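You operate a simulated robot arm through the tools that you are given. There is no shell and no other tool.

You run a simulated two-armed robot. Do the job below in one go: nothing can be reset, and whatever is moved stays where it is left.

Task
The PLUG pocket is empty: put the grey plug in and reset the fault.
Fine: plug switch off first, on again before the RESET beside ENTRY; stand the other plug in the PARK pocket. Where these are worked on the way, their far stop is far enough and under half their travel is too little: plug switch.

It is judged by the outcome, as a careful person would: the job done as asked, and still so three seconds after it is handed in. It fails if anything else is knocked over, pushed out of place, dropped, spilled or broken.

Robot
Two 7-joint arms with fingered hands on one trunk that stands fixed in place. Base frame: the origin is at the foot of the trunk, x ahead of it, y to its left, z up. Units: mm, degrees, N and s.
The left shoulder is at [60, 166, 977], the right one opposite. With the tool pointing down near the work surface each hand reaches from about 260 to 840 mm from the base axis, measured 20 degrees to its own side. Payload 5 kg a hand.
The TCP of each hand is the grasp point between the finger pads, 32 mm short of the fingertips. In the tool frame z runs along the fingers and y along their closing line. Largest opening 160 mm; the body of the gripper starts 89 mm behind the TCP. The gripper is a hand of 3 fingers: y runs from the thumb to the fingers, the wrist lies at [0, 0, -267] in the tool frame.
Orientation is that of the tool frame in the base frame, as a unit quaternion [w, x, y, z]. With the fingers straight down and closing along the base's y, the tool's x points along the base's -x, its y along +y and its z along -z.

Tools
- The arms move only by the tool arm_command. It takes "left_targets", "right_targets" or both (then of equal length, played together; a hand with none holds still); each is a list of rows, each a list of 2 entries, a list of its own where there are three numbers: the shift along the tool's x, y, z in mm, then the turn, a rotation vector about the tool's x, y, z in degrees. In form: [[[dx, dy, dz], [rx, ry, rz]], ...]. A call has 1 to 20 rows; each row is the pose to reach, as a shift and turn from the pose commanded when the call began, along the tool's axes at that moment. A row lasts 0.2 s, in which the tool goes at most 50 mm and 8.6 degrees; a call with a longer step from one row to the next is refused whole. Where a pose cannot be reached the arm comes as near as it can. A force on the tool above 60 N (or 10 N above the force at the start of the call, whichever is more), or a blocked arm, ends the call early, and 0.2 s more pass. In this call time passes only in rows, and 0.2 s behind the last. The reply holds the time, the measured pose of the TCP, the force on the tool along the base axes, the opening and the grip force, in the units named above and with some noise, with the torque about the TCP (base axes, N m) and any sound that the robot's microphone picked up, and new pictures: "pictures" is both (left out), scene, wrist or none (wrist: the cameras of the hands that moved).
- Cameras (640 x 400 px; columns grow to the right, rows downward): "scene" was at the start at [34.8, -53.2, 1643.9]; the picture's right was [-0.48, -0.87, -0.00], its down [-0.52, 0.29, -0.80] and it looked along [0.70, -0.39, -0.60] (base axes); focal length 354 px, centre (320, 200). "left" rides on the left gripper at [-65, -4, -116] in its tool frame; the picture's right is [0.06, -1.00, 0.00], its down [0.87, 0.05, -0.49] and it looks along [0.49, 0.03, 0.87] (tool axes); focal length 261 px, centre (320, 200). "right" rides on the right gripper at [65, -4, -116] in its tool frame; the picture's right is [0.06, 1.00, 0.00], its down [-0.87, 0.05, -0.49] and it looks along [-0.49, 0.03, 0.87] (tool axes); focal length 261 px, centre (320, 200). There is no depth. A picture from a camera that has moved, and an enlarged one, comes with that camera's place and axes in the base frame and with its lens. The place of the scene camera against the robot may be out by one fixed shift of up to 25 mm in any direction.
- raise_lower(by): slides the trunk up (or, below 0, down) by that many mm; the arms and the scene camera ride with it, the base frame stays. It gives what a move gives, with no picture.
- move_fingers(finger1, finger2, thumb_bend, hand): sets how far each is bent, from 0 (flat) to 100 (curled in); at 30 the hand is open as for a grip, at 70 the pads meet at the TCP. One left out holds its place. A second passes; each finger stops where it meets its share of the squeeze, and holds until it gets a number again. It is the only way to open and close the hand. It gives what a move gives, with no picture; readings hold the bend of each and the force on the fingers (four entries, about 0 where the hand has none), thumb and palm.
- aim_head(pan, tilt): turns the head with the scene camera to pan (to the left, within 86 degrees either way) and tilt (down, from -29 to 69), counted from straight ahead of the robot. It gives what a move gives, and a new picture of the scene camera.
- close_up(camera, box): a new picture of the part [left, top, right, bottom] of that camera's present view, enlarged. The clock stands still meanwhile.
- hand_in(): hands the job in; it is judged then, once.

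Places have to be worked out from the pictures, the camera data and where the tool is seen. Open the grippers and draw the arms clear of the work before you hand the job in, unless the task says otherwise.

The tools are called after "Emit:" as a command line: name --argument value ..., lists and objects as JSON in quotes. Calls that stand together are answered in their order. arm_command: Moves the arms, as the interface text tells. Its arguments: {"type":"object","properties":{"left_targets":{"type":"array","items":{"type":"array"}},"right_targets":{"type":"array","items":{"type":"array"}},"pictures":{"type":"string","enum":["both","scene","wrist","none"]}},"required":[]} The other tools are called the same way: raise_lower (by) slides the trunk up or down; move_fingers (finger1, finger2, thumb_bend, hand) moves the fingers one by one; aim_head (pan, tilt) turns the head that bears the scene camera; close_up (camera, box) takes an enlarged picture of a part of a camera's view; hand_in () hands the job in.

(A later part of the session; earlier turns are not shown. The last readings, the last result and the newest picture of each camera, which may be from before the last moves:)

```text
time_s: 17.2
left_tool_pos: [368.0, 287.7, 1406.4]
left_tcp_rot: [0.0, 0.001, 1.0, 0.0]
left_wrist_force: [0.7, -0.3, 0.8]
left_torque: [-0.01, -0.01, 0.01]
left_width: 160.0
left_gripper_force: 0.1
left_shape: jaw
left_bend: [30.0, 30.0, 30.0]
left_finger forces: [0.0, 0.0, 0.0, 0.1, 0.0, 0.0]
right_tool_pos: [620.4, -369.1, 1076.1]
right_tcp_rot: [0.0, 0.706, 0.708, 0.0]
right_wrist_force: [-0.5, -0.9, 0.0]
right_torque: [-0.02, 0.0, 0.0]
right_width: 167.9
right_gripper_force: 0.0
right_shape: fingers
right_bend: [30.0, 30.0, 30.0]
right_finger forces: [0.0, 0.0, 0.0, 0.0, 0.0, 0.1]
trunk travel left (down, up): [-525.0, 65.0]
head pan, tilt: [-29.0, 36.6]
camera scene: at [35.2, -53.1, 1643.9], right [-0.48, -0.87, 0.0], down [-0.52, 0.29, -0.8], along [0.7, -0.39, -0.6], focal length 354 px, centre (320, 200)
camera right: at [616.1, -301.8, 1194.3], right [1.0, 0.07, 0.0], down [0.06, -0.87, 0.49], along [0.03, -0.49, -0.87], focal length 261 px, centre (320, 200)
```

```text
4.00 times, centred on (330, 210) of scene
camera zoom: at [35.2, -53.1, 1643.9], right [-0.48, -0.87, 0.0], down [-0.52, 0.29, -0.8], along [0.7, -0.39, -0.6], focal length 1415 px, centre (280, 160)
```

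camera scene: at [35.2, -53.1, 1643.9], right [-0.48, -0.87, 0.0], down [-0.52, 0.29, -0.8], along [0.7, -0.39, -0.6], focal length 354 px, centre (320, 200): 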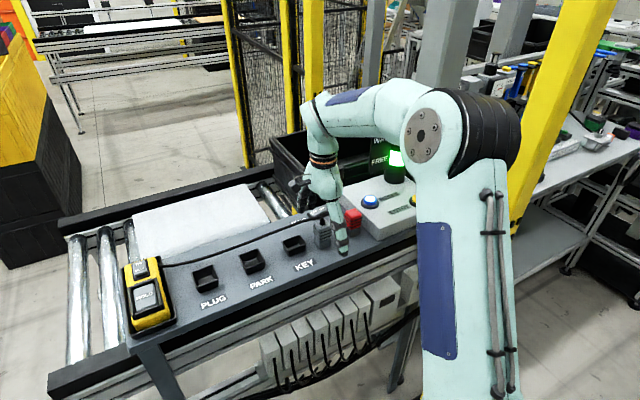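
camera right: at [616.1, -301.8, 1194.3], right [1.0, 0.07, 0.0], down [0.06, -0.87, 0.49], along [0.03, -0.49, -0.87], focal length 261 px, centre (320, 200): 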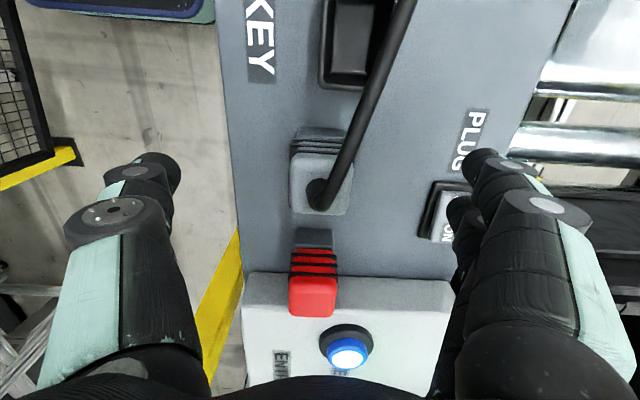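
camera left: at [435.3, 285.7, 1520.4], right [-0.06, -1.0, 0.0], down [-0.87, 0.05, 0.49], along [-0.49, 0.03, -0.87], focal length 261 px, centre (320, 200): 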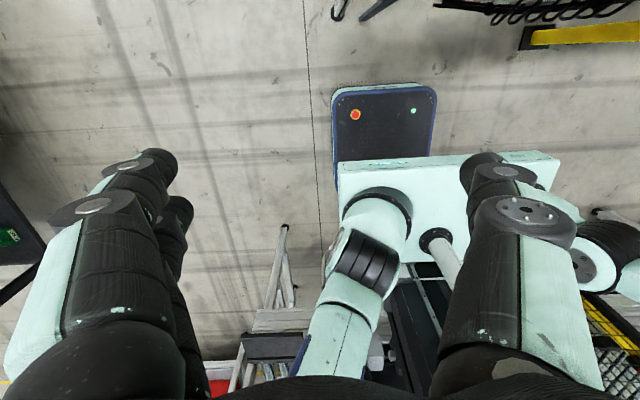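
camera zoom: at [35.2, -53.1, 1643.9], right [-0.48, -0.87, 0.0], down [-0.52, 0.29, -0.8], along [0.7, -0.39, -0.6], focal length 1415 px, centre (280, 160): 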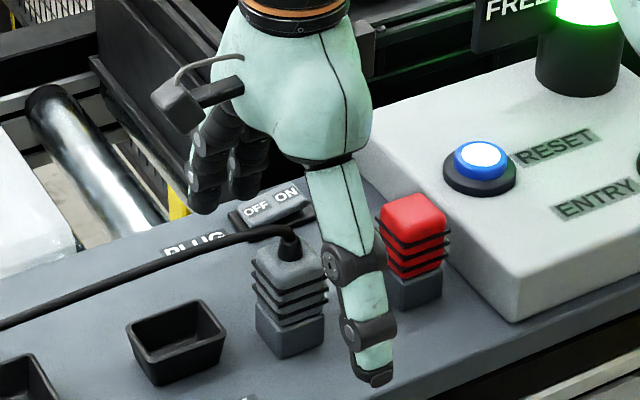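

The plug sits exactly under the TCP. I'll go down the last 18 mm so the tips reach the fins just above the foot, and check from the scene camera.

Emit:
arm_command --right_targets '[[[0, 0, 8], [0, 0, 0]], [[0, 0, 14], [0, 0, 0]], [[0, 0, 18], [0, 0, 0]]]' --pictures "none"

Emit:
move_fingers --hand "right" --finger1 52 --finger2 52 --thumb_bend 52

Emit:
close_up --camera "scene" --box '[280, 180, 380, 260]'

Emit:
close_up --camera "right" --box '[160, 60, 480, 300]'

```text
time_s: 18.0
left_tool_pos: [368.0, 288.4, 1406.2]
left_tcp_rot: [-0.001, 0.001, 1.0, 0.0]
left_wrist_force: [-0.6, -0.9, -0.2]
left_torque: [-0.02, -0.04, 0.02]
left_width: 160.2
left_gripper_force: 0.1
left_shape: jaw
left_bend: [30.0, 30.0, 30.0]
left_finger forces: [0.0, 0.0, 0.0, 0.0, 0.0, 0.0]
right_tool_pos: [620.2, -367.4, 1057.2]
right_tcp_rot: [0.0, 0.706, 0.708, 0.0]
right_wrist_force: [0.0, 0.4, -0.6]
right_torque: [-0.01, -0.02, 0.0]
right_width: 167.8
right_gripper_force: 0.0
right_shape: fingers
right_bend: [30.0, 30.0, 30.0]
right_finger forces: [0.0, 0.1, 0.0, 0.0, 0.0, 0.0]
trunk travel left (down, up): [-525.0, 65.0]
head pan, tilt: [-29.0, 36.6]
```

```text
time_s: 19.0
left_tool_pos: [368.0, 288.6, 1406.4]
left_tcp_rot: [0.0, 0.0, 1.0, 0.001]
left_wrist_force: [0.4, 0.2, -0.8]
left_torque: [-0.03, -0.03, 0.0]
left_width: 159.8
left_gripper_force: 0.0
left_shape: jaw
left_bend: [30.0, 30.0, 30.0]
left_finger forces: [0.1, 0.1, 0.0, 0.0, 0.0, 0.1]
right_tool_pos: [619.5, -367.9, 1059.2]
right_tcp_rot: [0.001, 0.706, 0.708, -0.001]
right_wrist_force: [-0.3, -0.5, -0.8]
right_torque: [0.0, 0.0, 0.02]
right_width: 80.0
right_gripper_force: 0.1
right_shape: fingers
right_bend: [52.0, 52.0, 52.0]
right_finger forces: [0.0, 0.1, 0.0, 0.0, 0.0, 0.0]
trunk travel left (down, up): [-525.0, 65.0]
head pan, tilt: [-29.0, 36.6]
```

```text
5.00 times, centred on (330, 220) of scene
camera zoom: at [34.8, -53.0, 1643.9], right [-0.48, -0.87, 0.0], down [-0.52, 0.29, -0.8], along [0.7, -0.39, -0.6], focal length 1769 px, centre (270, 100)
```

zoom: 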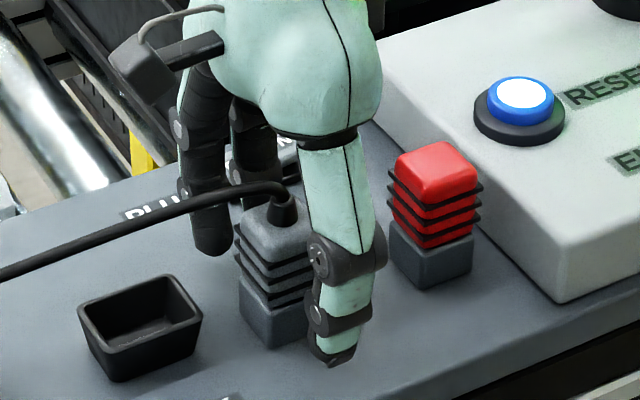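

```text
1.67 times, centred on (320, 180) of right
camera zoom: at [615.6, -300.8, 1175.7], right [1.0, 0.07, 0.0], down [0.06, -0.87, 0.49], along [0.03, -0.49, -0.87], focal length 434 px, centre (320, 233)
```

zoom: 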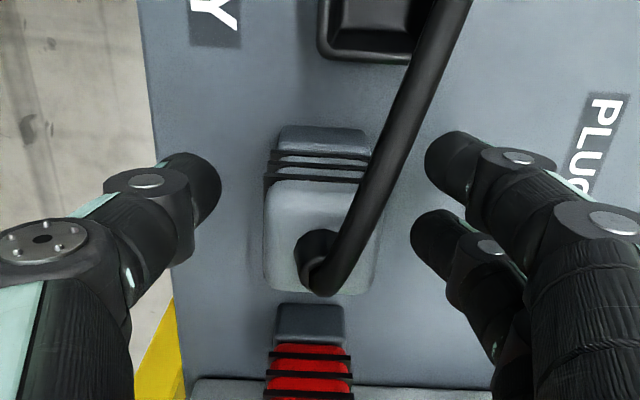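

The fingers straddle the plug cleanly and the cable just clears the inner finger. I'll close the grip.

Emit:
move_fingers --hand "right" --finger1 70 --finger2 70 --thumb_bend 70

Emit:
close_up --camera "scene" --box '[280, 180, 380, 260]'

Emit:
close_up --camera "right" --box '[160, 60, 480, 300]'

```text
time_s: 20.0
left_tool_pos: [368.4, 288.4, 1407.4]
left_tcp_rot: [-0.001, 0.0, 1.0, 0.001]
left_wrist_force: [0.0, -0.7, -0.5]
left_torque: [0.01, -0.01, -0.02]
left_width: 160.0
left_gripper_force: 0.1
left_shape: jaw
left_bend: [30.0, 30.0, 30.0]
left_finger forces: [0.0, 0.0, 0.0, 0.0, 0.0, 0.1]
right_tool_pos: [619.6, -367.8, 1057.6]
right_tcp_rot: [0.001, 0.706, 0.708, -0.002]
right_wrist_force: [-0.3, -0.2, -0.1]
right_torque: [0.0, 0.01, -0.01]
right_width: 38.4
right_gripper_force: 14.1
right_shape: fingers
right_bend: [63.0, 63.0, 65.0]
right_finger forces: [7.3, 7.2, 0.0, 0.0, 14.5, 0.0]
trunk travel left (down, up): [-525.0, 65.0]
head pan, tilt: [-29.0, 36.6]
```

```text
5.00 times, centred on (330, 220) of scene
camera zoom: at [34.9, -53.0, 1643.8], right [-0.48, -0.87, 0.0], down [-0.52, 0.29, -0.8], along [0.7, -0.39, -0.6], focal length 1769 px, centre (270, 100)
```

zoom: 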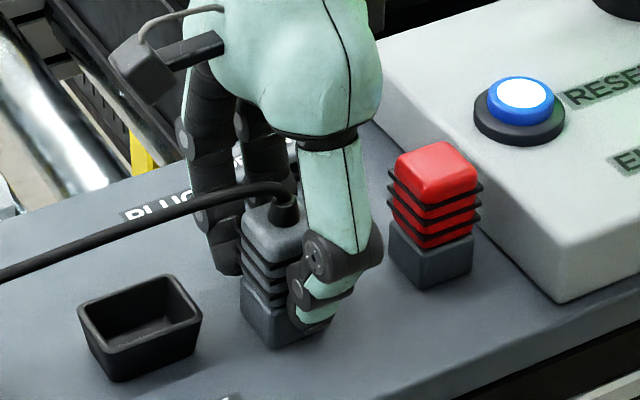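

```text
1.67 times, centred on (320, 180) of right
camera zoom: at [615.7, -300.8, 1175.6], right [1.0, 0.07, 0.0], down [0.06, -0.87, 0.49], along [0.03, -0.49, -0.87], focal length 434 px, centre (320, 233)
```

zoom: 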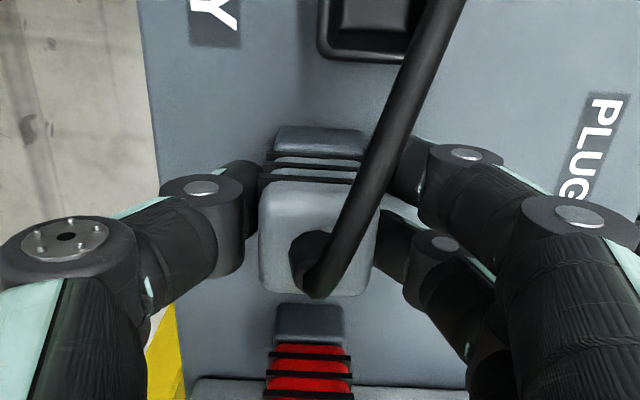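

The plug is gripped at 14 N. I'll lift it 60 mm, check it, and carry it along +y towards the PLUG pocket.

Emit:
arm_command --right_targets '[[[0, 0, -10], [0, 0, 0]], [[0, 0, -25], [0, 0, 0]], [[0, 0, -45], [0, 0, 0]], [[0, 0, -65], [0, 0, 0]]]' --pictures "wrist"

Emit:
close_up --camera "scene" --box '[260, 150, 380, 250]'

```text
time_s: 21.0
left_tool_pos: [366.8, 288.4, 1406.9]
left_tcp_rot: [-0.001, 0.0, 1.0, 0.001]
left_wrist_force: [0.4, 1.1, 0.0]
left_torque: [0.01, 0.03, 0.01]
left_width: 159.9
left_gripper_force: 0.1
left_shape: jaw
left_bend: [30.0, 30.0, 30.0]
left_finger forces: [0.0, 0.0, 0.0, 0.0, 0.1, 0.0]
right_tool_pos: [620.7, -367.9, 1120.9]
right_tcp_rot: [0.0, 0.706, 0.708, 0.0]
right_wrist_force: [-0.1, 0.2, -0.3]
right_torque: [-0.02, 0.03, 0.03]
right_width: 38.7
right_gripper_force: 13.9
right_shape: fingers
right_bend: [63.0, 63.0, 65.0]
right_finger forces: [7.2, 7.2, 0.0, 0.0, 14.5, 0.1]
trunk travel left (down, up): [-525.0, 65.0]
head pan, tilt: [-29.0, 36.6]
camera right: at [616.0, -301.5, 1238.8], right [1.0, 0.07, 0.0], down [0.06, -0.87, 0.49], along [0.03, -0.49, -0.87], focal length 261 px, centre (320, 200)
```

right: 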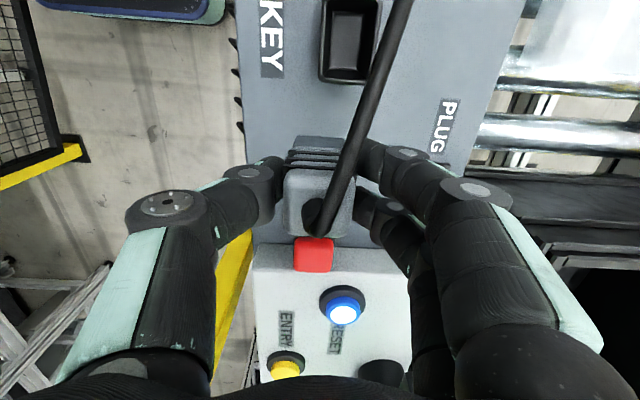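

```text
4.00 times, centred on (320, 200) of scene
camera zoom: at [34.6, -52.8, 1643.8], right [-0.48, -0.87, 0.0], down [-0.52, 0.29, -0.8], along [0.7, -0.39, -0.6], focal length 1415 px, centre (320, 200)
```

zoom: 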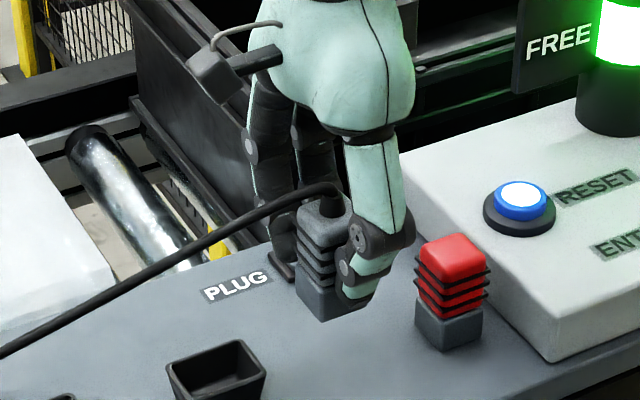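

The plug is lifted cleanly. I'll carry it along +y, staying above the pockets.

Emit:
arm_command --right_targets '[[[30, 2, 0], [0, 0, 0]], [[65, 4, 0], [0, 0, 0]], [[100, 6, 0], [0, 0, 0]], [[135, 8, 0], [0, 0, 0]], [[170, 10, 0], [0, 0, 0]], [[200, 12, 0], [0, 0, 0]], [[217, 14, 0], [0, 0, 0]]]'

Emit:
close_up --camera "right" --box '[200, 0, 440, 200]'

Emit:
close_up --camera "scene" --box '[120, 190, 320, 320]'

```text
time_s: 22.6
left_tool_pos: [366.7, 289.3, 1405.7]
left_tcp_rot: [0.0, -0.001, 1.0, 0.0]
left_wrist_force: [-0.5, -0.3, -0.6]
left_torque: [0.0, 0.02, 0.03]
left_width: 159.8
left_gripper_force: 0.0
left_shape: jaw
left_bend: [30.0, 30.0, 30.0]
left_finger forces: [0.1, 0.1, 0.1, 0.0, 0.1, 0.0]
right_tool_pos: [632.7, -148.8, 1120.1]
right_tcp_rot: [0.0, 0.706, 0.708, -0.001]
right_wrist_force: [0.5, -0.1, -1.2]
right_torque: [0.03, 0.01, 0.02]
right_width: 38.1
right_gripper_force: 14.3
right_shape: fingers
right_bend: [63.0, 64.0, 65.0]
right_finger forces: [7.2, 7.2, 0.0, 0.0, 14.5, 0.0]
trunk travel left (down, up): [-525.0, 65.0]
head pan, tilt: [-29.0, 36.6]
camera scene: at [35.0, -52.5, 1643.9], right [-0.48, -0.87, 0.0], down [-0.52, 0.29, -0.8], along [0.7, -0.39, -0.6], focal length 354 px, centre (320, 200)
camera right: at [629.2, -83.0, 1238.0], right [1.0, 0.07, 0.0], down [0.06, -0.87, 0.49], along [0.03, -0.49, -0.87], focal length 261 px, centre (320, 200)
```

scene: 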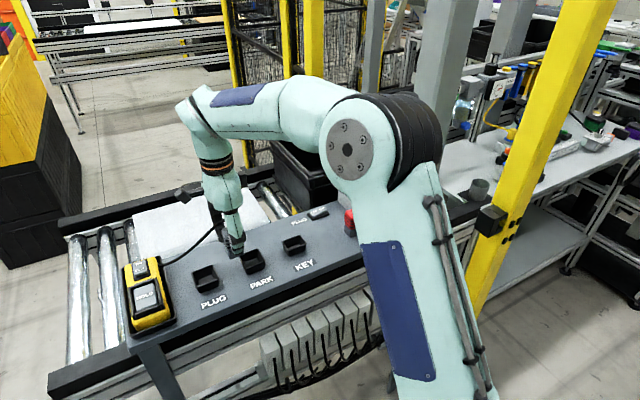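
right: 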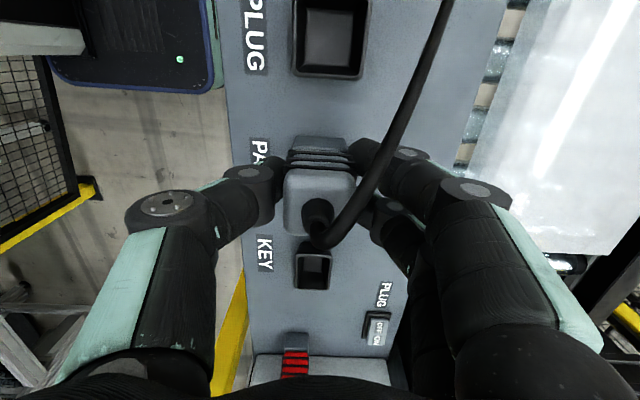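

```text
2.00 times, centred on (320, 100) of right
camera zoom: at [629.2, -83.0, 1238.0], right [1.0, 0.07, 0.0], down [0.06, -0.87, 0.49], along [0.03, -0.49, -0.87], focal length 521 px, centre (320, 400)
```

zoom: 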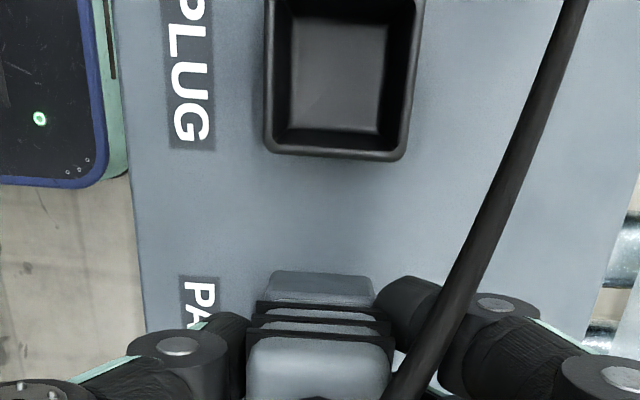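

```text
3.08 times, centred on (220, 255) of scene
camera zoom: at [35.0, -52.5, 1643.9], right [-0.48, -0.87, 0.0], down [-0.52, 0.29, -0.8], along [0.7, -0.39, -0.6], focal length 1089 px, centre (628, 31)
```

zoom: 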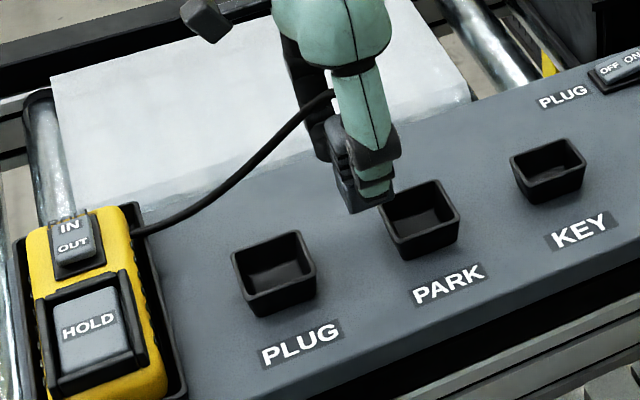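

The PLUG pocket is at the edge of the wrist view, ahead and near x≈637. I'll move 50 mm further to see all of it.

Emit:
arm_command --right_targets '[[[25, 2, 0], [0, 0, 0]], [[50, 4, 0], [0, 0, 0]]]' --pictures "none"

Emit:
close_up --camera "right" --box '[220, 0, 420, 200]'

Emit:
close_up --camera "scene" --box '[150, 210, 290, 310]'

```text
time_s: 23.2
left_tool_pos: [367.1, 288.3, 1405.8]
left_tcp_rot: [0.0, 0.0, 1.0, 0.0]
left_wrist_force: [1.2, 1.1, -0.7]
left_torque: [-0.01, 0.01, 0.0]
left_width: 160.1
left_gripper_force: 0.0
left_shape: jaw
left_bend: [30.0, 30.0, 30.0]
left_finger forces: [0.1, 0.0, 0.1, 0.0, 0.0, 0.0]
right_tool_pos: [633.6, -98.3, 1122.1]
right_tcp_rot: [0.001, 0.706, 0.709, -0.001]
right_wrist_force: [0.5, 0.0, -1.5]
right_torque: [-0.03, -0.03, -0.04]
right_width: 38.3
right_gripper_force: 14.6
right_shape: fingers
right_bend: [63.0, 64.0, 65.0]
right_finger forces: [7.3, 7.3, 0.0, 0.0, 14.3, 0.1]
trunk travel left (down, up): [-525.0, 65.0]
head pan, tilt: [-29.0, 36.6]
```

```text
2.00 times, centred on (320, 100) of right
camera zoom: at [630.8, -31.9, 1239.9], right [1.0, 0.07, 0.0], down [0.06, -0.87, 0.49], along [0.03, -0.49, -0.87], focal length 521 px, centre (320, 400)
```

zoom: 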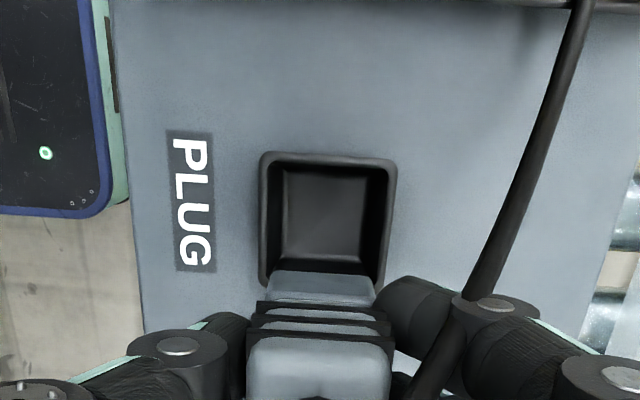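

```text
4.00 times, centred on (220, 260) of scene
camera zoom: at [34.9, -52.5, 1643.9], right [-0.48, -0.87, 0.0], down [-0.52, 0.29, -0.8], along [0.7, -0.39, -0.6], focal length 1415 px, centre (720, -40)
```

zoom: 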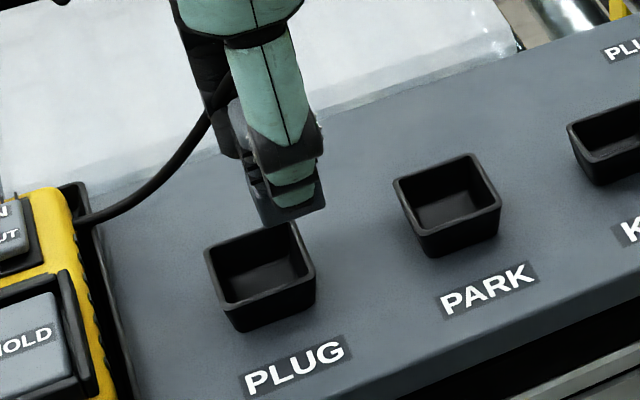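

The pocket spans about y −100 to −50, so the plug must move about 25.5 mm more in +y; x is already aligned. I'll shift over it and descend to just above the rim.

Emit:
arm_command --right_targets '[[[13, 0, 0], [0, 0, 0]], [[25.5, 0, 0], [0, 0, 0]], [[25.5, 0, 15], [0, 0, 0]], [[25.5, 0, 33], [0, 0, 0]]]' --pictures "none"

Emit:
close_up --camera "right" --box '[220, 80, 420, 260]'

Emit:
close_up --camera "scene" --box '[160, 220, 260, 300]'

```text
time_s: 24.2
left_tool_pos: [368.7, 288.4, 1406.8]
left_tcp_rot: [0.0, 0.0, 1.0, 0.001]
left_wrist_force: [0.3, -0.1, -0.3]
left_torque: [0.0, 0.04, -0.02]
left_width: 160.0
left_gripper_force: 0.1
left_shape: jaw
left_bend: [30.0, 30.0, 30.0]
left_finger forces: [0.1, 0.1, 0.0, 0.1, 0.0, 0.0]
right_tool_pos: [634.7, -75.0, 1088.2]
right_tcp_rot: [0.001, 0.706, 0.708, -0.001]
right_wrist_force: [-0.3, 1.0, -1.0]
right_torque: [0.0, -0.02, 0.01]
right_width: 38.5
right_gripper_force: 14.5
right_shape: fingers
right_bend: [63.0, 64.0, 65.0]
right_finger forces: [7.3, 7.2, 0.0, 0.0, 14.5, 0.1]
trunk travel left (down, up): [-525.0, 65.0]
head pan, tilt: [-29.0, 36.6]
```

```text
2.22 times, centred on (320, 170) of right
camera zoom: at [631.3, -8.2, 1206.8], right [1.0, 0.07, 0.0], down [0.06, -0.87, 0.49], along [0.03, -0.49, -0.87], focal length 579 px, centre (320, 267)
```

zoom: 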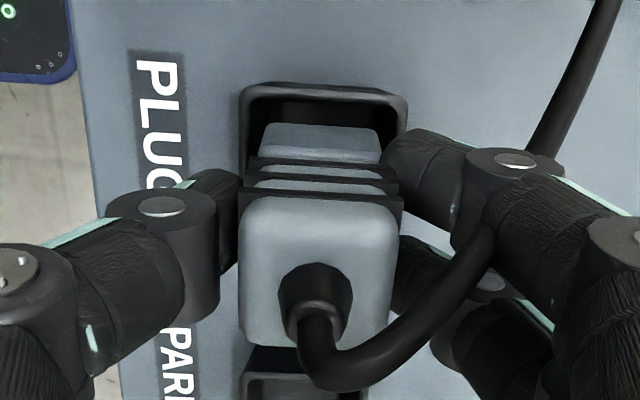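

```text
5.00 times, centred on (210, 260) of scene
camera zoom: at [35.2, -52.8, 1643.9], right [-0.48, -0.87, 0.0], down [-0.52, 0.29, -0.8], along [0.7, -0.39, -0.6], focal length 1769 px, centre (870, -100)
```

zoom: 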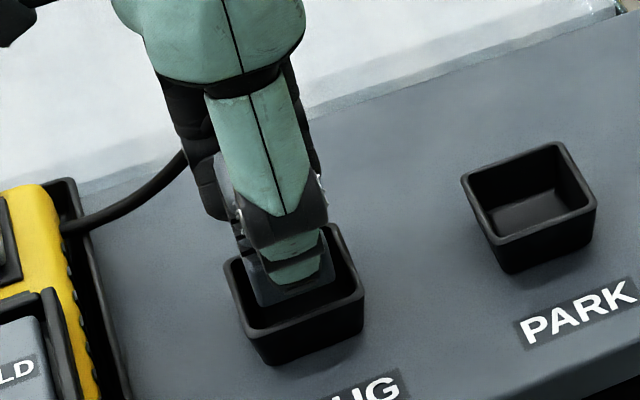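

From the wrist view the plug looks centred to within about 3 mm. I'll double-check from the scene camera before inserting.

Emit:
close_up --camera "scene" --box '[195, 245, 240, 300]'

Emit:
close_up --camera "right" --box '[280, 100, 380, 170]'

```text
7.27 times, centred on (218, 272) of scene
camera zoom: at [35.2, -52.8, 1643.9], right [-0.48, -0.87, 0.0], down [-0.52, 0.29, -0.8], along [0.7, -0.39, -0.6], focal length 2573 px, centre (1066, -327)
```

zoom: 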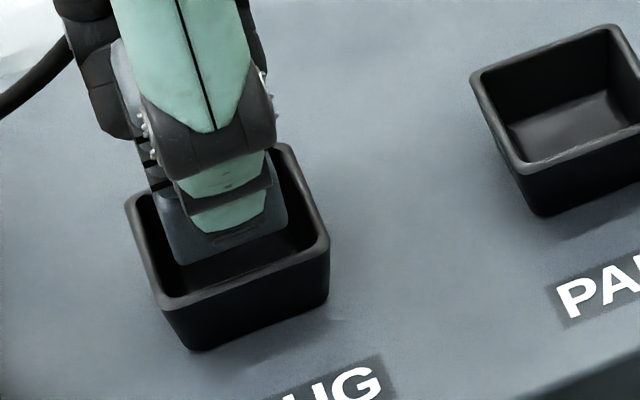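

```text
5.71 times, centred on (330, 135) of right
camera zoom: at [631.3, -8.2, 1206.8], right [1.0, 0.07, 0.0], down [0.06, -0.87, 0.49], along [0.03, -0.49, -0.87], focal length 1489 px, centre (263, 571)
```

zoom: 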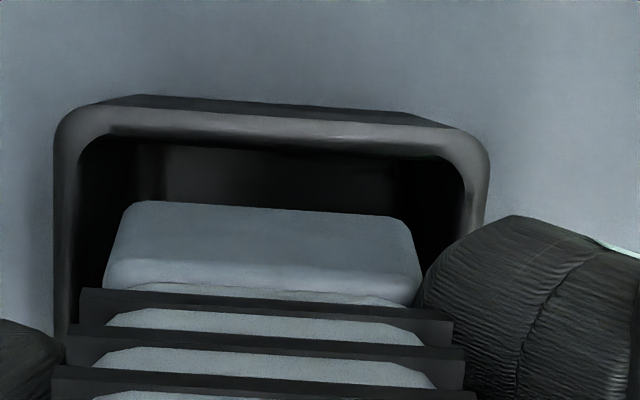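

The views agree: the plug is centred within a couple of mm, with about 6 mm of clearance each side and its foot about 8 mm above the rim. I'll lower it into the pocket with a slight +x trim.

Emit:
arm_command --right_targets '[[[0, 1.2, 5], [0, 0, 0]], [[0, 1.2, 10], [0, 0, 0]], [[0, 1.2, 15], [0, 0, 0]], [[0, 1.2, 20], [0, 0, 0]], [[0, 1.2, 23], [0, 0, 0]], [[0, 1.2, 25], [0, 0, 0]]]' --pictures "none"

Emit:
close_up --camera "scene" --box '[180, 230, 260, 300]'

Emit:
close_up --camera "right" --box '[240, 80, 400, 200]'

```text
time_s: 25.6
left_tool_pos: [368.5, 287.9, 1406.8]
left_tcp_rot: [0.0, 0.0, 1.0, 0.0]
left_wrist_force: [0.1, 0.6, 0.8]
left_torque: [-0.01, 0.05, -0.04]
left_width: 159.9
left_gripper_force: 0.1
left_shape: jaw
left_bend: [30.0, 30.0, 30.0]
left_finger forces: [0.1, 0.0, 0.1, 0.1, 0.0, 0.0]
right_tool_pos: [636.5, -74.2, 1062.7]
right_tcp_rot: [0.001, 0.706, 0.708, -0.001]
right_wrist_force: [0.8, 0.4, -0.3]
right_torque: [0.02, 0.0, 0.02]
right_width: 38.2
right_gripper_force: 14.0
right_shape: fingers
right_bend: [63.0, 64.0, 65.0]
right_finger forces: [7.2, 7.1, 0.1, 0.0, 14.4, 0.0]
trunk travel left (down, up): [-525.0, 65.0]
head pan, tilt: [-29.0, 36.6]
```

```text
5.71 times, centred on (220, 265) of scene
camera zoom: at [35.0, -52.8, 1643.9], right [-0.48, -0.87, 0.0], down [-0.52, 0.29, -0.8], along [0.7, -0.39, -0.6], focal length 2022 px, centre (891, -171)
```

zoom: 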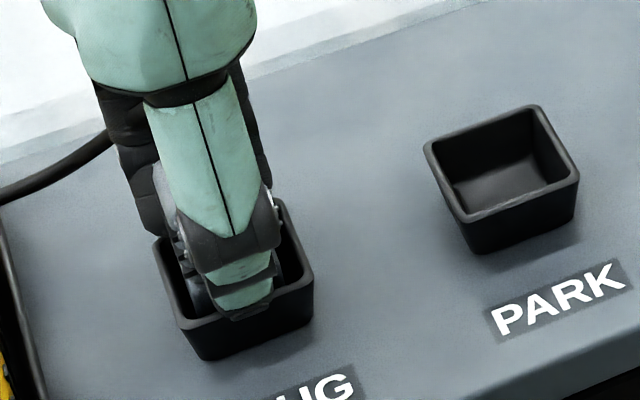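

```text
3.33 times, centred on (320, 140) of right
camera zoom: at [633.2, -7.5, 1182.0], right [1.0, 0.07, 0.0], down [0.06, -0.87, 0.49], along [0.03, -0.49, -0.87], focal length 869 px, centre (320, 400)
```

zoom: 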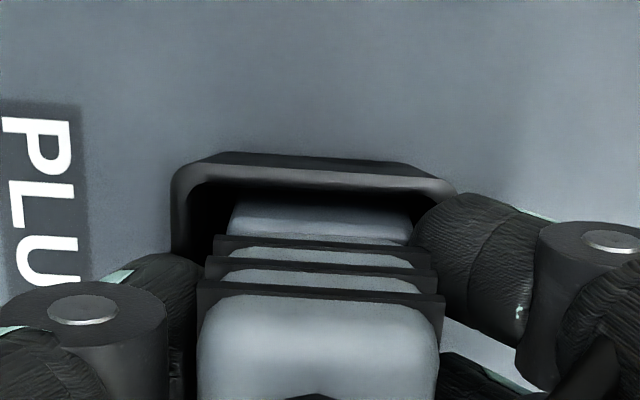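

No contact yet, and the foot is about at panel level inside the pocket. I'll lower in small steps until I feel the floor.

Emit:
arm_command --right_targets '[[[0, 0, 1.5], [0, 0, 0]], [[0, 0, 3], [0, 0, 0]], [[0, 0, 4], [0, 0, 0]]]' --pictures "none"

Emit:
close_up --camera "scene" --box '[190, 245, 240, 295]'

```text
time_s: 26.4
left_tool_pos: [366.6, 287.4, 1407.4]
left_tcp_rot: [0.001, 0.0, 1.0, 0.0]
left_wrist_force: [-0.1, -1.2, -0.2]
left_torque: [0.03, 0.02, 0.04]
left_width: 159.8
left_gripper_force: 0.1
left_shape: jaw
left_bend: [30.0, 30.0, 30.0]
left_finger forces: [0.1, 0.0, 0.0, 0.0, 0.0, 0.0]
right_tool_pos: [638.7, -74.0, 1062.0]
right_tcp_rot: [0.003, 0.706, 0.708, 0.003]
right_wrist_force: [1.6, -5.0, 24.1]
right_torque: [-0.11, -0.14, -0.08]
right_width: 37.9
right_gripper_force: 27.5
right_shape: fingers
right_bend: [65.0, 65.0, 66.0]
right_finger forces: [15.7, 14.8, 0.0, 0.0, 24.6, 0.0]
trunk travel left (down, up): [-525.0, 65.0]
head pan, tilt: [-29.0, 36.6]
```

```text
8.00 times, centred on (215, 270) of scene
camera zoom: at [32.9, -53.2, 1644.3], right [-0.49, -0.87, 0.0], down [-0.52, 0.29, -0.8], along [0.7, -0.39, -0.6], focal length 2830 px, centre (1160, -360)
```

zoom: 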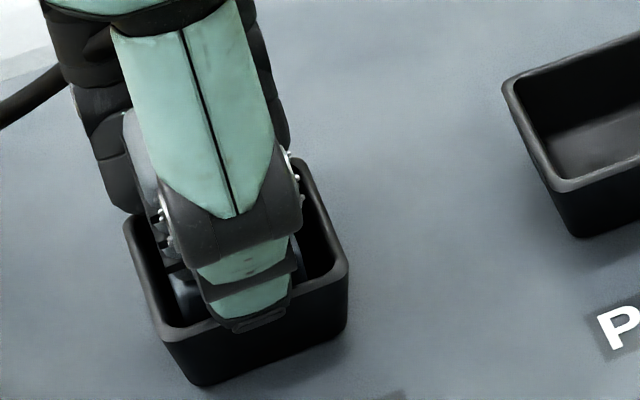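

The floor is felt at 24 N. I'll relax 3 mm upwards to unload and then open the fingers.

Emit:
arm_command --right_targets '[[[0, 0, -2], [0, 0, 0]], [[0, 0, -3], [0, 0, 0]]]' --pictures "none"

Emit:
move_fingers --hand "right" --finger1 56 --finger2 56 --thumb_bend 57

Emit:
close_up --camera "scene" --box '[180, 230, 260, 300]'

Emit:
close_up --camera "right" --box '[200, 80, 440, 260]'

```text
time_s: 27.0
left_tool_pos: [368.1, 288.5, 1407.1]
left_tcp_rot: [0.0, 0.0, 1.0, 0.0]
left_wrist_force: [0.3, 0.2, -0.9]
left_torque: [0.0, 0.0, 0.03]
left_width: 160.0
left_gripper_force: 0.0
left_shape: jaw
left_bend: [30.0, 30.0, 30.0]
left_finger forces: [0.1, 0.1, 0.0, 0.1, 0.1, 0.0]
right_tool_pos: [637.1, -73.8, 1064.2]
right_tcp_rot: [0.001, 0.706, 0.708, 0.0]
right_wrist_force: [6.4, -2.0, 13.5]
right_torque: [0.0, -0.41, -0.03]
right_width: 38.4
right_gripper_force: 20.9
right_shape: fingers
right_bend: [65.0, 65.0, 66.0]
right_finger forces: [13.6, 12.0, 0.0, 0.1, 16.4, 0.1]
trunk travel left (down, up): [-525.0, 65.0]
head pan, tilt: [-29.0, 36.6]
```

```text
time_s: 28.0
left_tool_pos: [367.5, 288.3, 1406.9]
left_tcp_rot: [0.0, 0.0, 1.0, 0.001]
left_wrist_force: [0.0, 0.0, 1.3]
left_torque: [0.01, 0.04, -0.02]
left_width: 159.8
left_gripper_force: 0.1
left_shape: jaw
left_bend: [30.0, 30.0, 30.0]
left_finger forces: [0.0, 0.0, 0.0, 0.0, 0.0, 0.0]
right_tool_pos: [637.4, -74.4, 1063.0]
right_tcp_rot: [0.0, 0.706, 0.708, 0.0]
right_wrist_force: [1.0, -0.6, -0.2]
right_torque: [0.02, 0.02, 0.01]
right_width: 62.4
right_gripper_force: 0.1
right_shape: fingers
right_bend: [56.0, 56.0, 56.0]
right_finger forces: [0.1, 0.1, 0.0, 0.0, 0.0, 0.1]
trunk travel left (down, up): [-525.0, 65.0]
head pan, tilt: [-29.0, 36.6]
```

```text
5.71 times, centred on (220, 265) of scene
camera zoom: at [34.7, -52.9, 1643.9], right [-0.48, -0.87, 0.0], down [-0.52, 0.29, -0.8], along [0.7, -0.39, -0.6], focal length 2022 px, centre (891, -171)
```

zoom: 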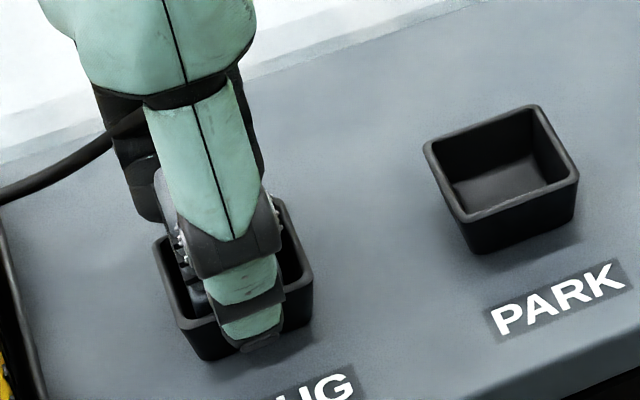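

```text
2.22 times, centred on (320, 170) of right
camera zoom: at [633.1, -7.2, 1181.0], right [1.0, 0.07, 0.0], down [0.06, -0.87, 0.49], along [0.03, -0.49, -0.87], focal length 579 px, centre (320, 267)
```

zoom: 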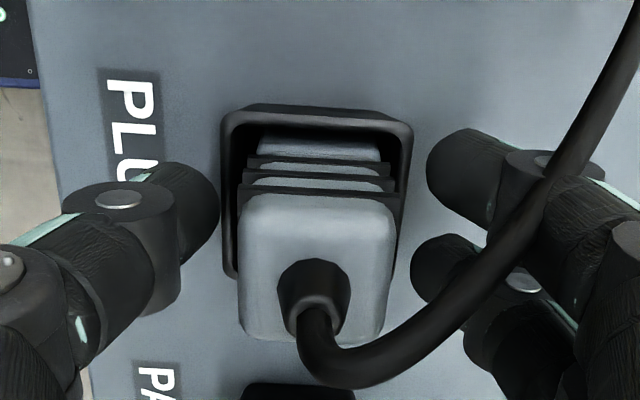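

The plug is released and standing squarely in the PLUG pocket, and the cable runs off on the +y side without passing between the fingers. I'll rise straight up slowly.

Emit:
arm_command --right_targets '[[[0, 0, -10], [0, 0, 0]], [[0, 0, -20], [0, 0, 0]], [[0, 0, -35], [0, 0, 0]], [[0, 0, -55], [0, 0, 0]], [[0, 0, -80], [0, 0, 0]], [[0, 0, -105], [0, 0, 0]]]'

Emit:
close_up --camera "right" --box '[200, 60, 440, 240]'

Emit:
close_up --camera "scene" --box '[140, 200, 300, 310]'

```text
time_s: 29.4
left_tool_pos: [367.1, 287.2, 1406.9]
left_tcp_rot: [0.0, -0.001, 1.0, 0.0]
left_wrist_force: [-0.6, 0.0, 0.3]
left_torque: [0.02, 0.01, 0.0]
left_width: 159.9
left_gripper_force: 0.1
left_shape: jaw
left_bend: [30.0, 30.0, 30.0]
left_finger forces: [0.1, 0.1, 0.1, 0.0, 0.0, 0.0]
right_tool_pos: [638.0, -75.2, 1168.1]
right_tcp_rot: [0.001, 0.706, 0.709, 0.0]
right_wrist_force: [-0.2, 0.5, 0.0]
right_torque: [0.0, 0.0, -0.03]
right_width: 62.7
right_gripper_force: 0.1
right_shape: fingers
right_bend: [56.0, 56.0, 56.0]
right_finger forces: [0.0, 0.0, 0.0, 0.1, 0.0, 0.0]
trunk travel left (down, up): [-525.0, 65.0]
head pan, tilt: [-29.0, 36.6]
camera scene: at [34.6, -52.7, 1643.8], right [-0.48, -0.87, 0.0], down [-0.52, 0.29, -0.8], along [0.7, -0.39, -0.6], focal length 354 px, centre (320, 200)
camera right: at [633.9, -8.5, 1285.9], right [1.0, 0.07, 0.0], down [0.06, -0.87, 0.49], along [0.03, -0.49, -0.87], focal length 261 px, centre (320, 200)
```

scene: 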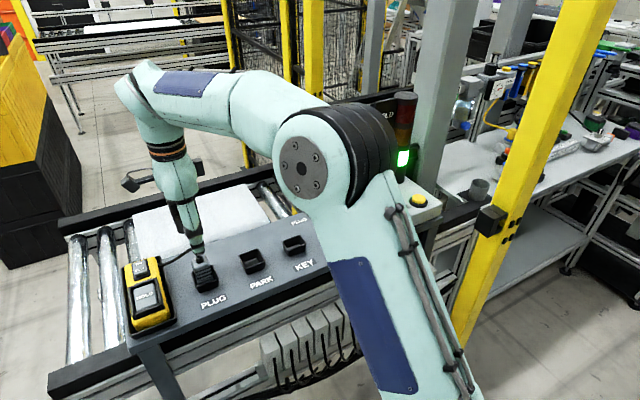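
right: 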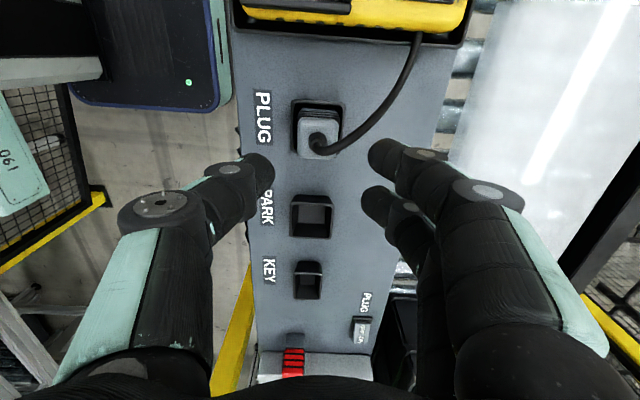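

```text
2.22 times, centred on (320, 150) of right
camera zoom: at [633.9, -8.5, 1285.9], right [1.0, 0.07, 0.0], down [0.06, -0.87, 0.49], along [0.03, -0.49, -0.87], focal length 579 px, centre (320, 311)
```

zoom: 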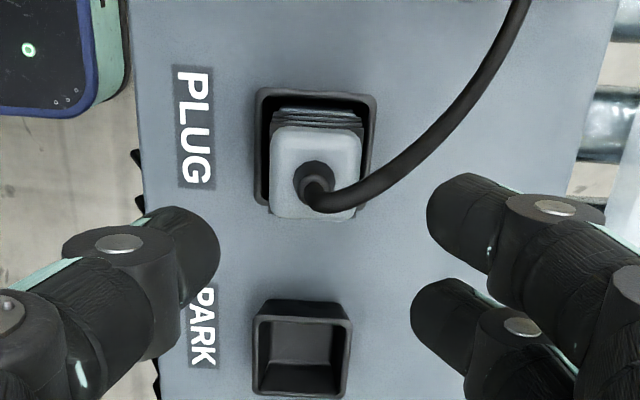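

```text
3.64 times, centred on (220, 255) of scene
camera zoom: at [34.6, -52.7, 1643.8], right [-0.48, -0.87, 0.0], down [-0.52, 0.29, -0.8], along [0.7, -0.39, -0.6], focal length 1287 px, centre (684, 0)
```

zoom: 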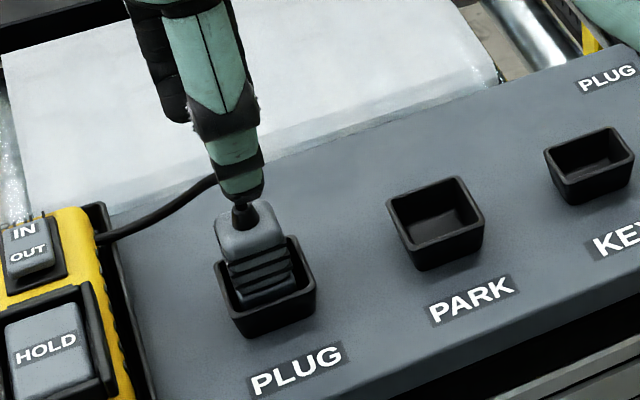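

The grey plug stands properly in the PLUG pocket with its cable free. Next I'll go to above the red plug at about (620,-460).

Emit:
arm_command --right_targets '[[[-40, -2, -10], [0, 0, 0]], [[-82, -4, -12], [0, 0, 0]], [[-125, -6, -12], [0, 0, 0]], [[-168, -8, -12], [0, 0, 0]], [[-211, -10, -12], [0, 0, 0]], [[-254, -12, -12], [0, 0, 0]], [[-297, -14, -12], [0, 0, 0]], [[-340, -16, -12], [0, 0, 0]], [[-370, -17, -12], [0, 0, 0]], [[-383, -17.5, -12], [0, 0, 0]]]'

Emit:
close_up --camera "right" --box '[220, 60, 420, 220]'

Emit:
close_up --camera "scene" --box '[280, 150, 440, 260]'

```text
time_s: 31.6
left_tool_pos: [367.5, 288.5, 1408.3]
left_tcp_rot: [0.001, 0.001, 1.0, 0.0]
left_wrist_force: [0.3, -0.2, -0.3]
left_torque: [-0.01, 0.0, -0.04]
left_width: 159.9
left_gripper_force: 0.0
left_shape: jaw
left_bend: [30.0, 30.0, 30.0]
left_finger forces: [0.0, 0.0, 0.0, 0.1, 0.0, 0.0]
right_tool_pos: [618.5, -457.3, 1181.9]
right_tcp_rot: [-0.001, 0.706, 0.708, 0.0]
right_wrist_force: [-0.1, -0.3, -0.6]
right_torque: [0.01, 0.0, 0.01]
right_width: 62.6
right_gripper_force: 0.0
right_shape: fingers
right_bend: [56.0, 56.0, 56.0]
right_finger forces: [0.0, 0.0, 0.0, 0.0, 0.0, 0.0]
trunk travel left (down, up): [-525.0, 65.0]
head pan, tilt: [-29.0, 36.6]
camera scene: at [34.8, -53.2, 1643.9], right [-0.48, -0.87, 0.0], down [-0.52, 0.29, -0.8], along [0.7, -0.39, -0.6], focal length 354 px, centre (320, 200)
camera right: at [615.4, -390.9, 1300.4], right [1.0, 0.07, 0.0], down [0.06, -0.87, 0.49], along [0.03, -0.49, -0.87], focal length 261 px, centre (320, 200)
```

scene: 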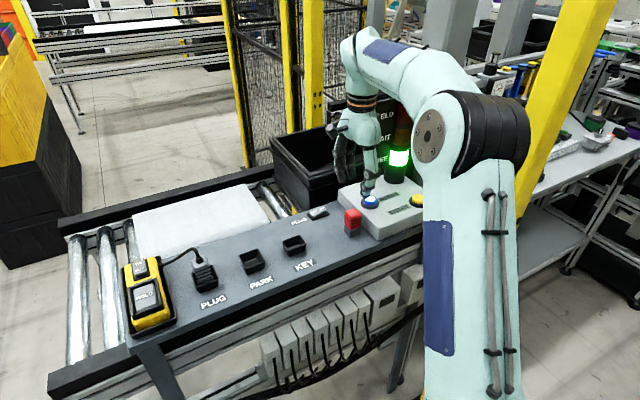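
right: 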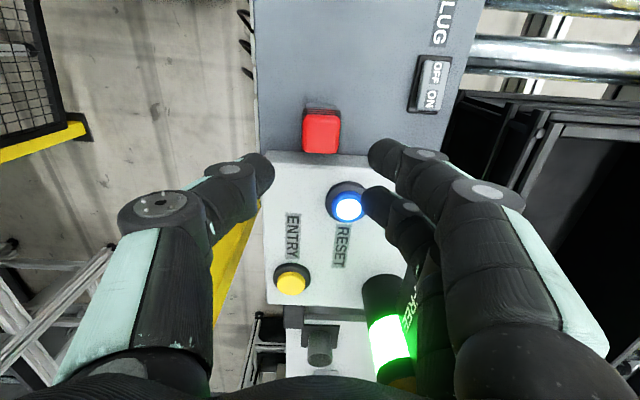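

```text
2.50 times, centred on (320, 140) of right
camera zoom: at [615.4, -390.9, 1300.4], right [1.0, 0.07, 0.0], down [0.06, -0.87, 0.49], along [0.03, -0.49, -0.87], focal length 652 px, centre (320, 350)
```

zoom: 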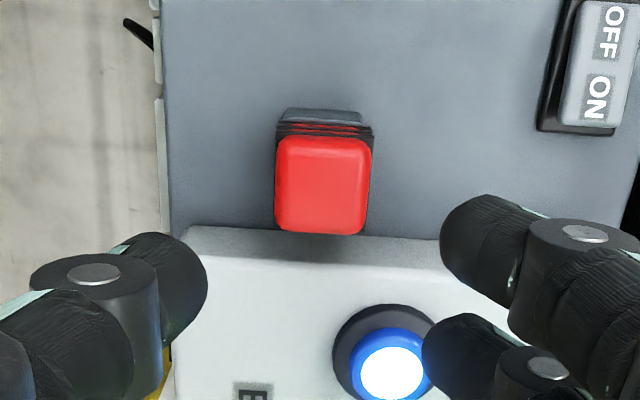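

```text
3.64 times, centred on (360, 205) of scene
camera zoom: at [34.8, -53.2, 1643.9], right [-0.48, -0.87, 0.0], down [-0.52, 0.29, -0.8], along [0.7, -0.39, -0.6], focal length 1287 px, centre (174, 182)
```

zoom: 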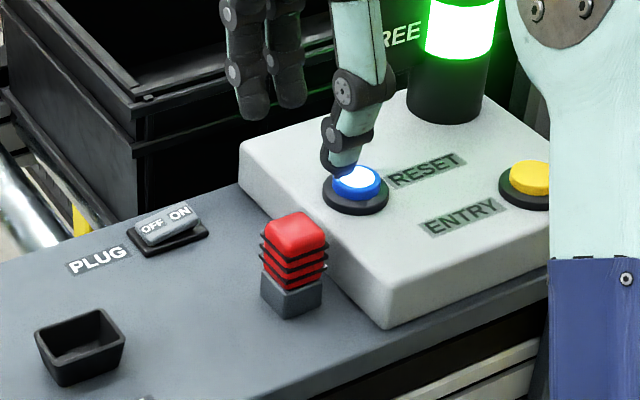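

The red plug is under the TCP to within 0.5 mm, and the box face is at about y=-498, so the fingers clear it by about 14 mm. I'll descend in two stages.

Emit:
arm_command --right_targets '[[[0.5, 0.4, 30], [0, 0, 0]], [[0.5, 0.4, 60], [0, 0, 0]], [[0.5, 0.4, 85], [0, 0, 0]], [[0.5, 0.4, 100], [0, 0, 0]]]' --pictures "none"

Emit:
close_up --camera "right" --box '[160, 60, 480, 300]'

Emit:
close_up --camera "scene" --box '[300, 140, 440, 260]'

```text
time_s: 32.6
left_tool_pos: [368.7, 288.1, 1407.2]
left_tcp_rot: [0.0, 0.0, 1.0, 0.001]
left_wrist_force: [-0.3, -1.0, 0.5]
left_torque: [0.01, 0.02, 0.01]
left_width: 160.1
left_gripper_force: 0.1
left_shape: jaw
left_bend: [30.0, 30.0, 30.0]
left_finger forces: [0.0, 0.0, 0.1, 0.0, 0.0, 0.1]
right_tool_pos: [621.1, -457.7, 1080.1]
right_tcp_rot: [0.001, 0.706, 0.709, -0.001]
right_wrist_force: [-0.5, 0.2, 0.2]
right_torque: [-0.03, -0.01, -0.02]
right_width: 62.6
right_gripper_force: 0.0
right_shape: fingers
right_bend: [56.0, 56.0, 56.0]
right_finger forces: [0.0, 0.1, 0.1, 0.0, 0.0, 0.0]
trunk travel left (down, up): [-525.0, 65.0]
head pan, tilt: [-29.0, 36.6]
```

```text
1.67 times, centred on (320, 180) of right
camera zoom: at [617.4, -390.9, 1198.2], right [1.0, 0.07, 0.0], down [0.06, -0.87, 0.49], along [0.03, -0.49, -0.87], focal length 434 px, centre (320, 233)
```

zoom: 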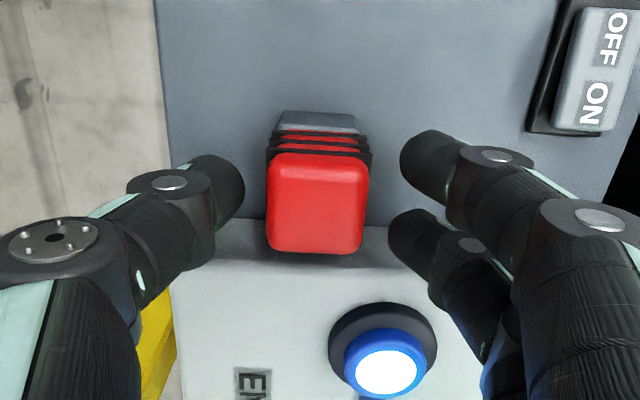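

```text
3.33 times, centred on (370, 200) of scene
camera zoom: at [35.0, -53.1, 1643.9], right [-0.48, -0.87, 0.0], down [-0.52, 0.29, -0.8], along [0.7, -0.39, -0.6], focal length 1179 px, centre (153, 200)
```

zoom: 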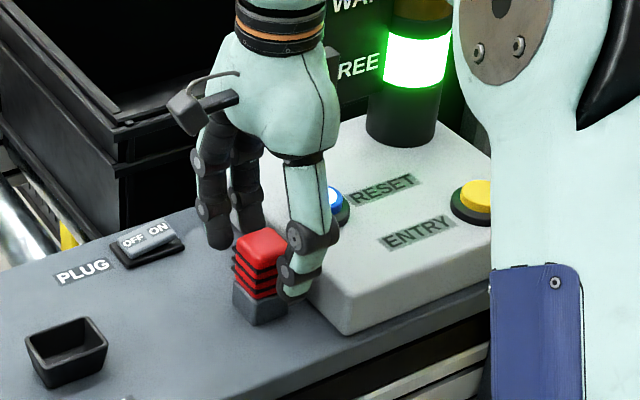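

Still well aligned. I'll lower the last 22 mm and close on the red plug.

Emit:
arm_command --right_targets '[[[0, 0, 8], [0, 0, 0]], [[0, 0, 16], [0, 0, 0]], [[0, 0, 22], [0, 0, 0]]]' --pictures "none"

Emit:
move_fingers --hand "right" --finger1 70 --finger2 70 --thumb_bend 70

Emit:
close_up --camera "right" --box '[160, 60, 480, 300]'

Emit:
close_up --camera "scene" --box '[320, 180, 420, 260]'

```text
time_s: 33.4
left_tool_pos: [368.6, 289.0, 1406.9]
left_tcp_rot: [0.0, 0.0, 1.0, 0.0]
left_wrist_force: [-0.1, -0.2, 1.5]
left_torque: [0.02, -0.01, 0.02]
left_width: 159.8
left_gripper_force: 0.1
left_shape: jaw
left_bend: [30.0, 30.0, 30.0]
left_finger forces: [0.0, 0.0, 0.1, 0.1, 0.0, 0.0]
right_tool_pos: [620.9, -456.2, 1058.7]
right_tcp_rot: [0.0, 0.706, 0.708, 0.0]
right_wrist_force: [-0.1, 0.2, -0.6]
right_torque: [0.02, 0.03, -0.01]
right_width: 62.6
right_gripper_force: 0.1
right_shape: fingers
right_bend: [56.0, 56.0, 56.0]
right_finger forces: [0.0, 0.1, 0.0, 0.1, 0.0, 0.0]
trunk travel left (down, up): [-525.0, 65.0]
head pan, tilt: [-29.0, 36.6]
```

```text
time_s: 34.4
left_tool_pos: [367.1, 289.1, 1406.3]
left_tcp_rot: [0.0, 0.0, 1.0, 0.0]
left_wrist_force: [-0.4, 0.5, -0.3]
left_torque: [-0.01, 0.01, -0.01]
left_width: 159.9
left_gripper_force: 0.0
left_shape: jaw
left_bend: [30.0, 30.0, 30.0]
left_finger forces: [0.1, 0.1, 0.0, 0.0, 0.0, 0.1]
right_tool_pos: [620.3, -457.1, 1059.7]
right_tcp_rot: [0.001, 0.706, 0.708, 0.0]
right_wrist_force: [-1.0, 0.7, -0.1]
right_torque: [0.0, 0.01, 0.0]
right_width: 38.7
right_gripper_force: 14.6
right_shape: fingers
right_bend: [63.0, 63.0, 65.0]
right_finger forces: [7.3, 7.3, 0.0, 0.1, 14.5, 0.0]
trunk travel left (down, up): [-525.0, 65.0]
head pan, tilt: [-29.0, 36.6]
```

```text
1.67 times, centred on (320, 180) of right
camera zoom: at [616.8, -390.6, 1177.0], right [1.0, 0.07, 0.0], down [0.06, -0.87, 0.49], along [0.03, -0.49, -0.87], focal length 434 px, centre (320, 233)
```

zoom: 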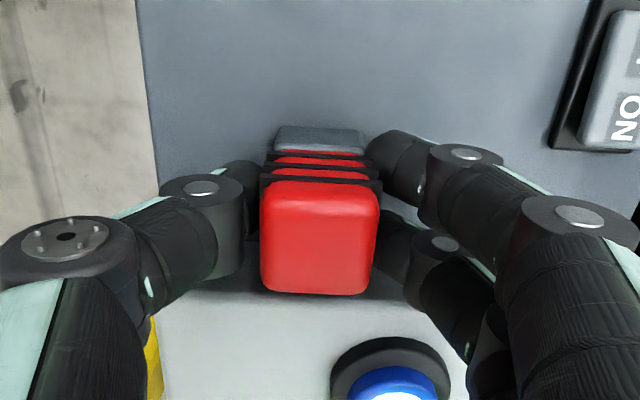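

```text
5.00 times, centred on (370, 220) of scene
camera zoom: at [34.9, -53.1, 1643.8], right [-0.48, -0.87, 0.0], down [-0.52, 0.29, -0.8], along [0.7, -0.39, -0.6], focal length 1769 px, centre (70, 100)
```

zoom: 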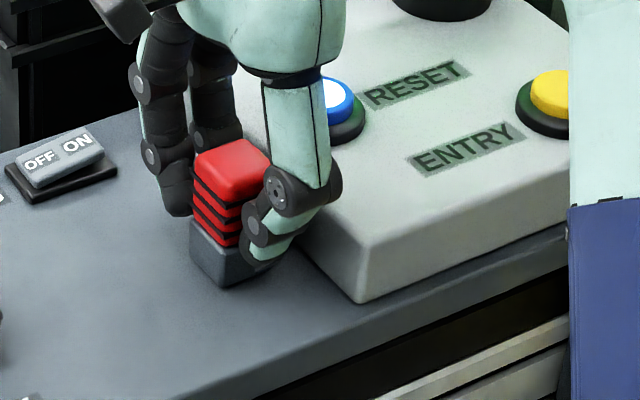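

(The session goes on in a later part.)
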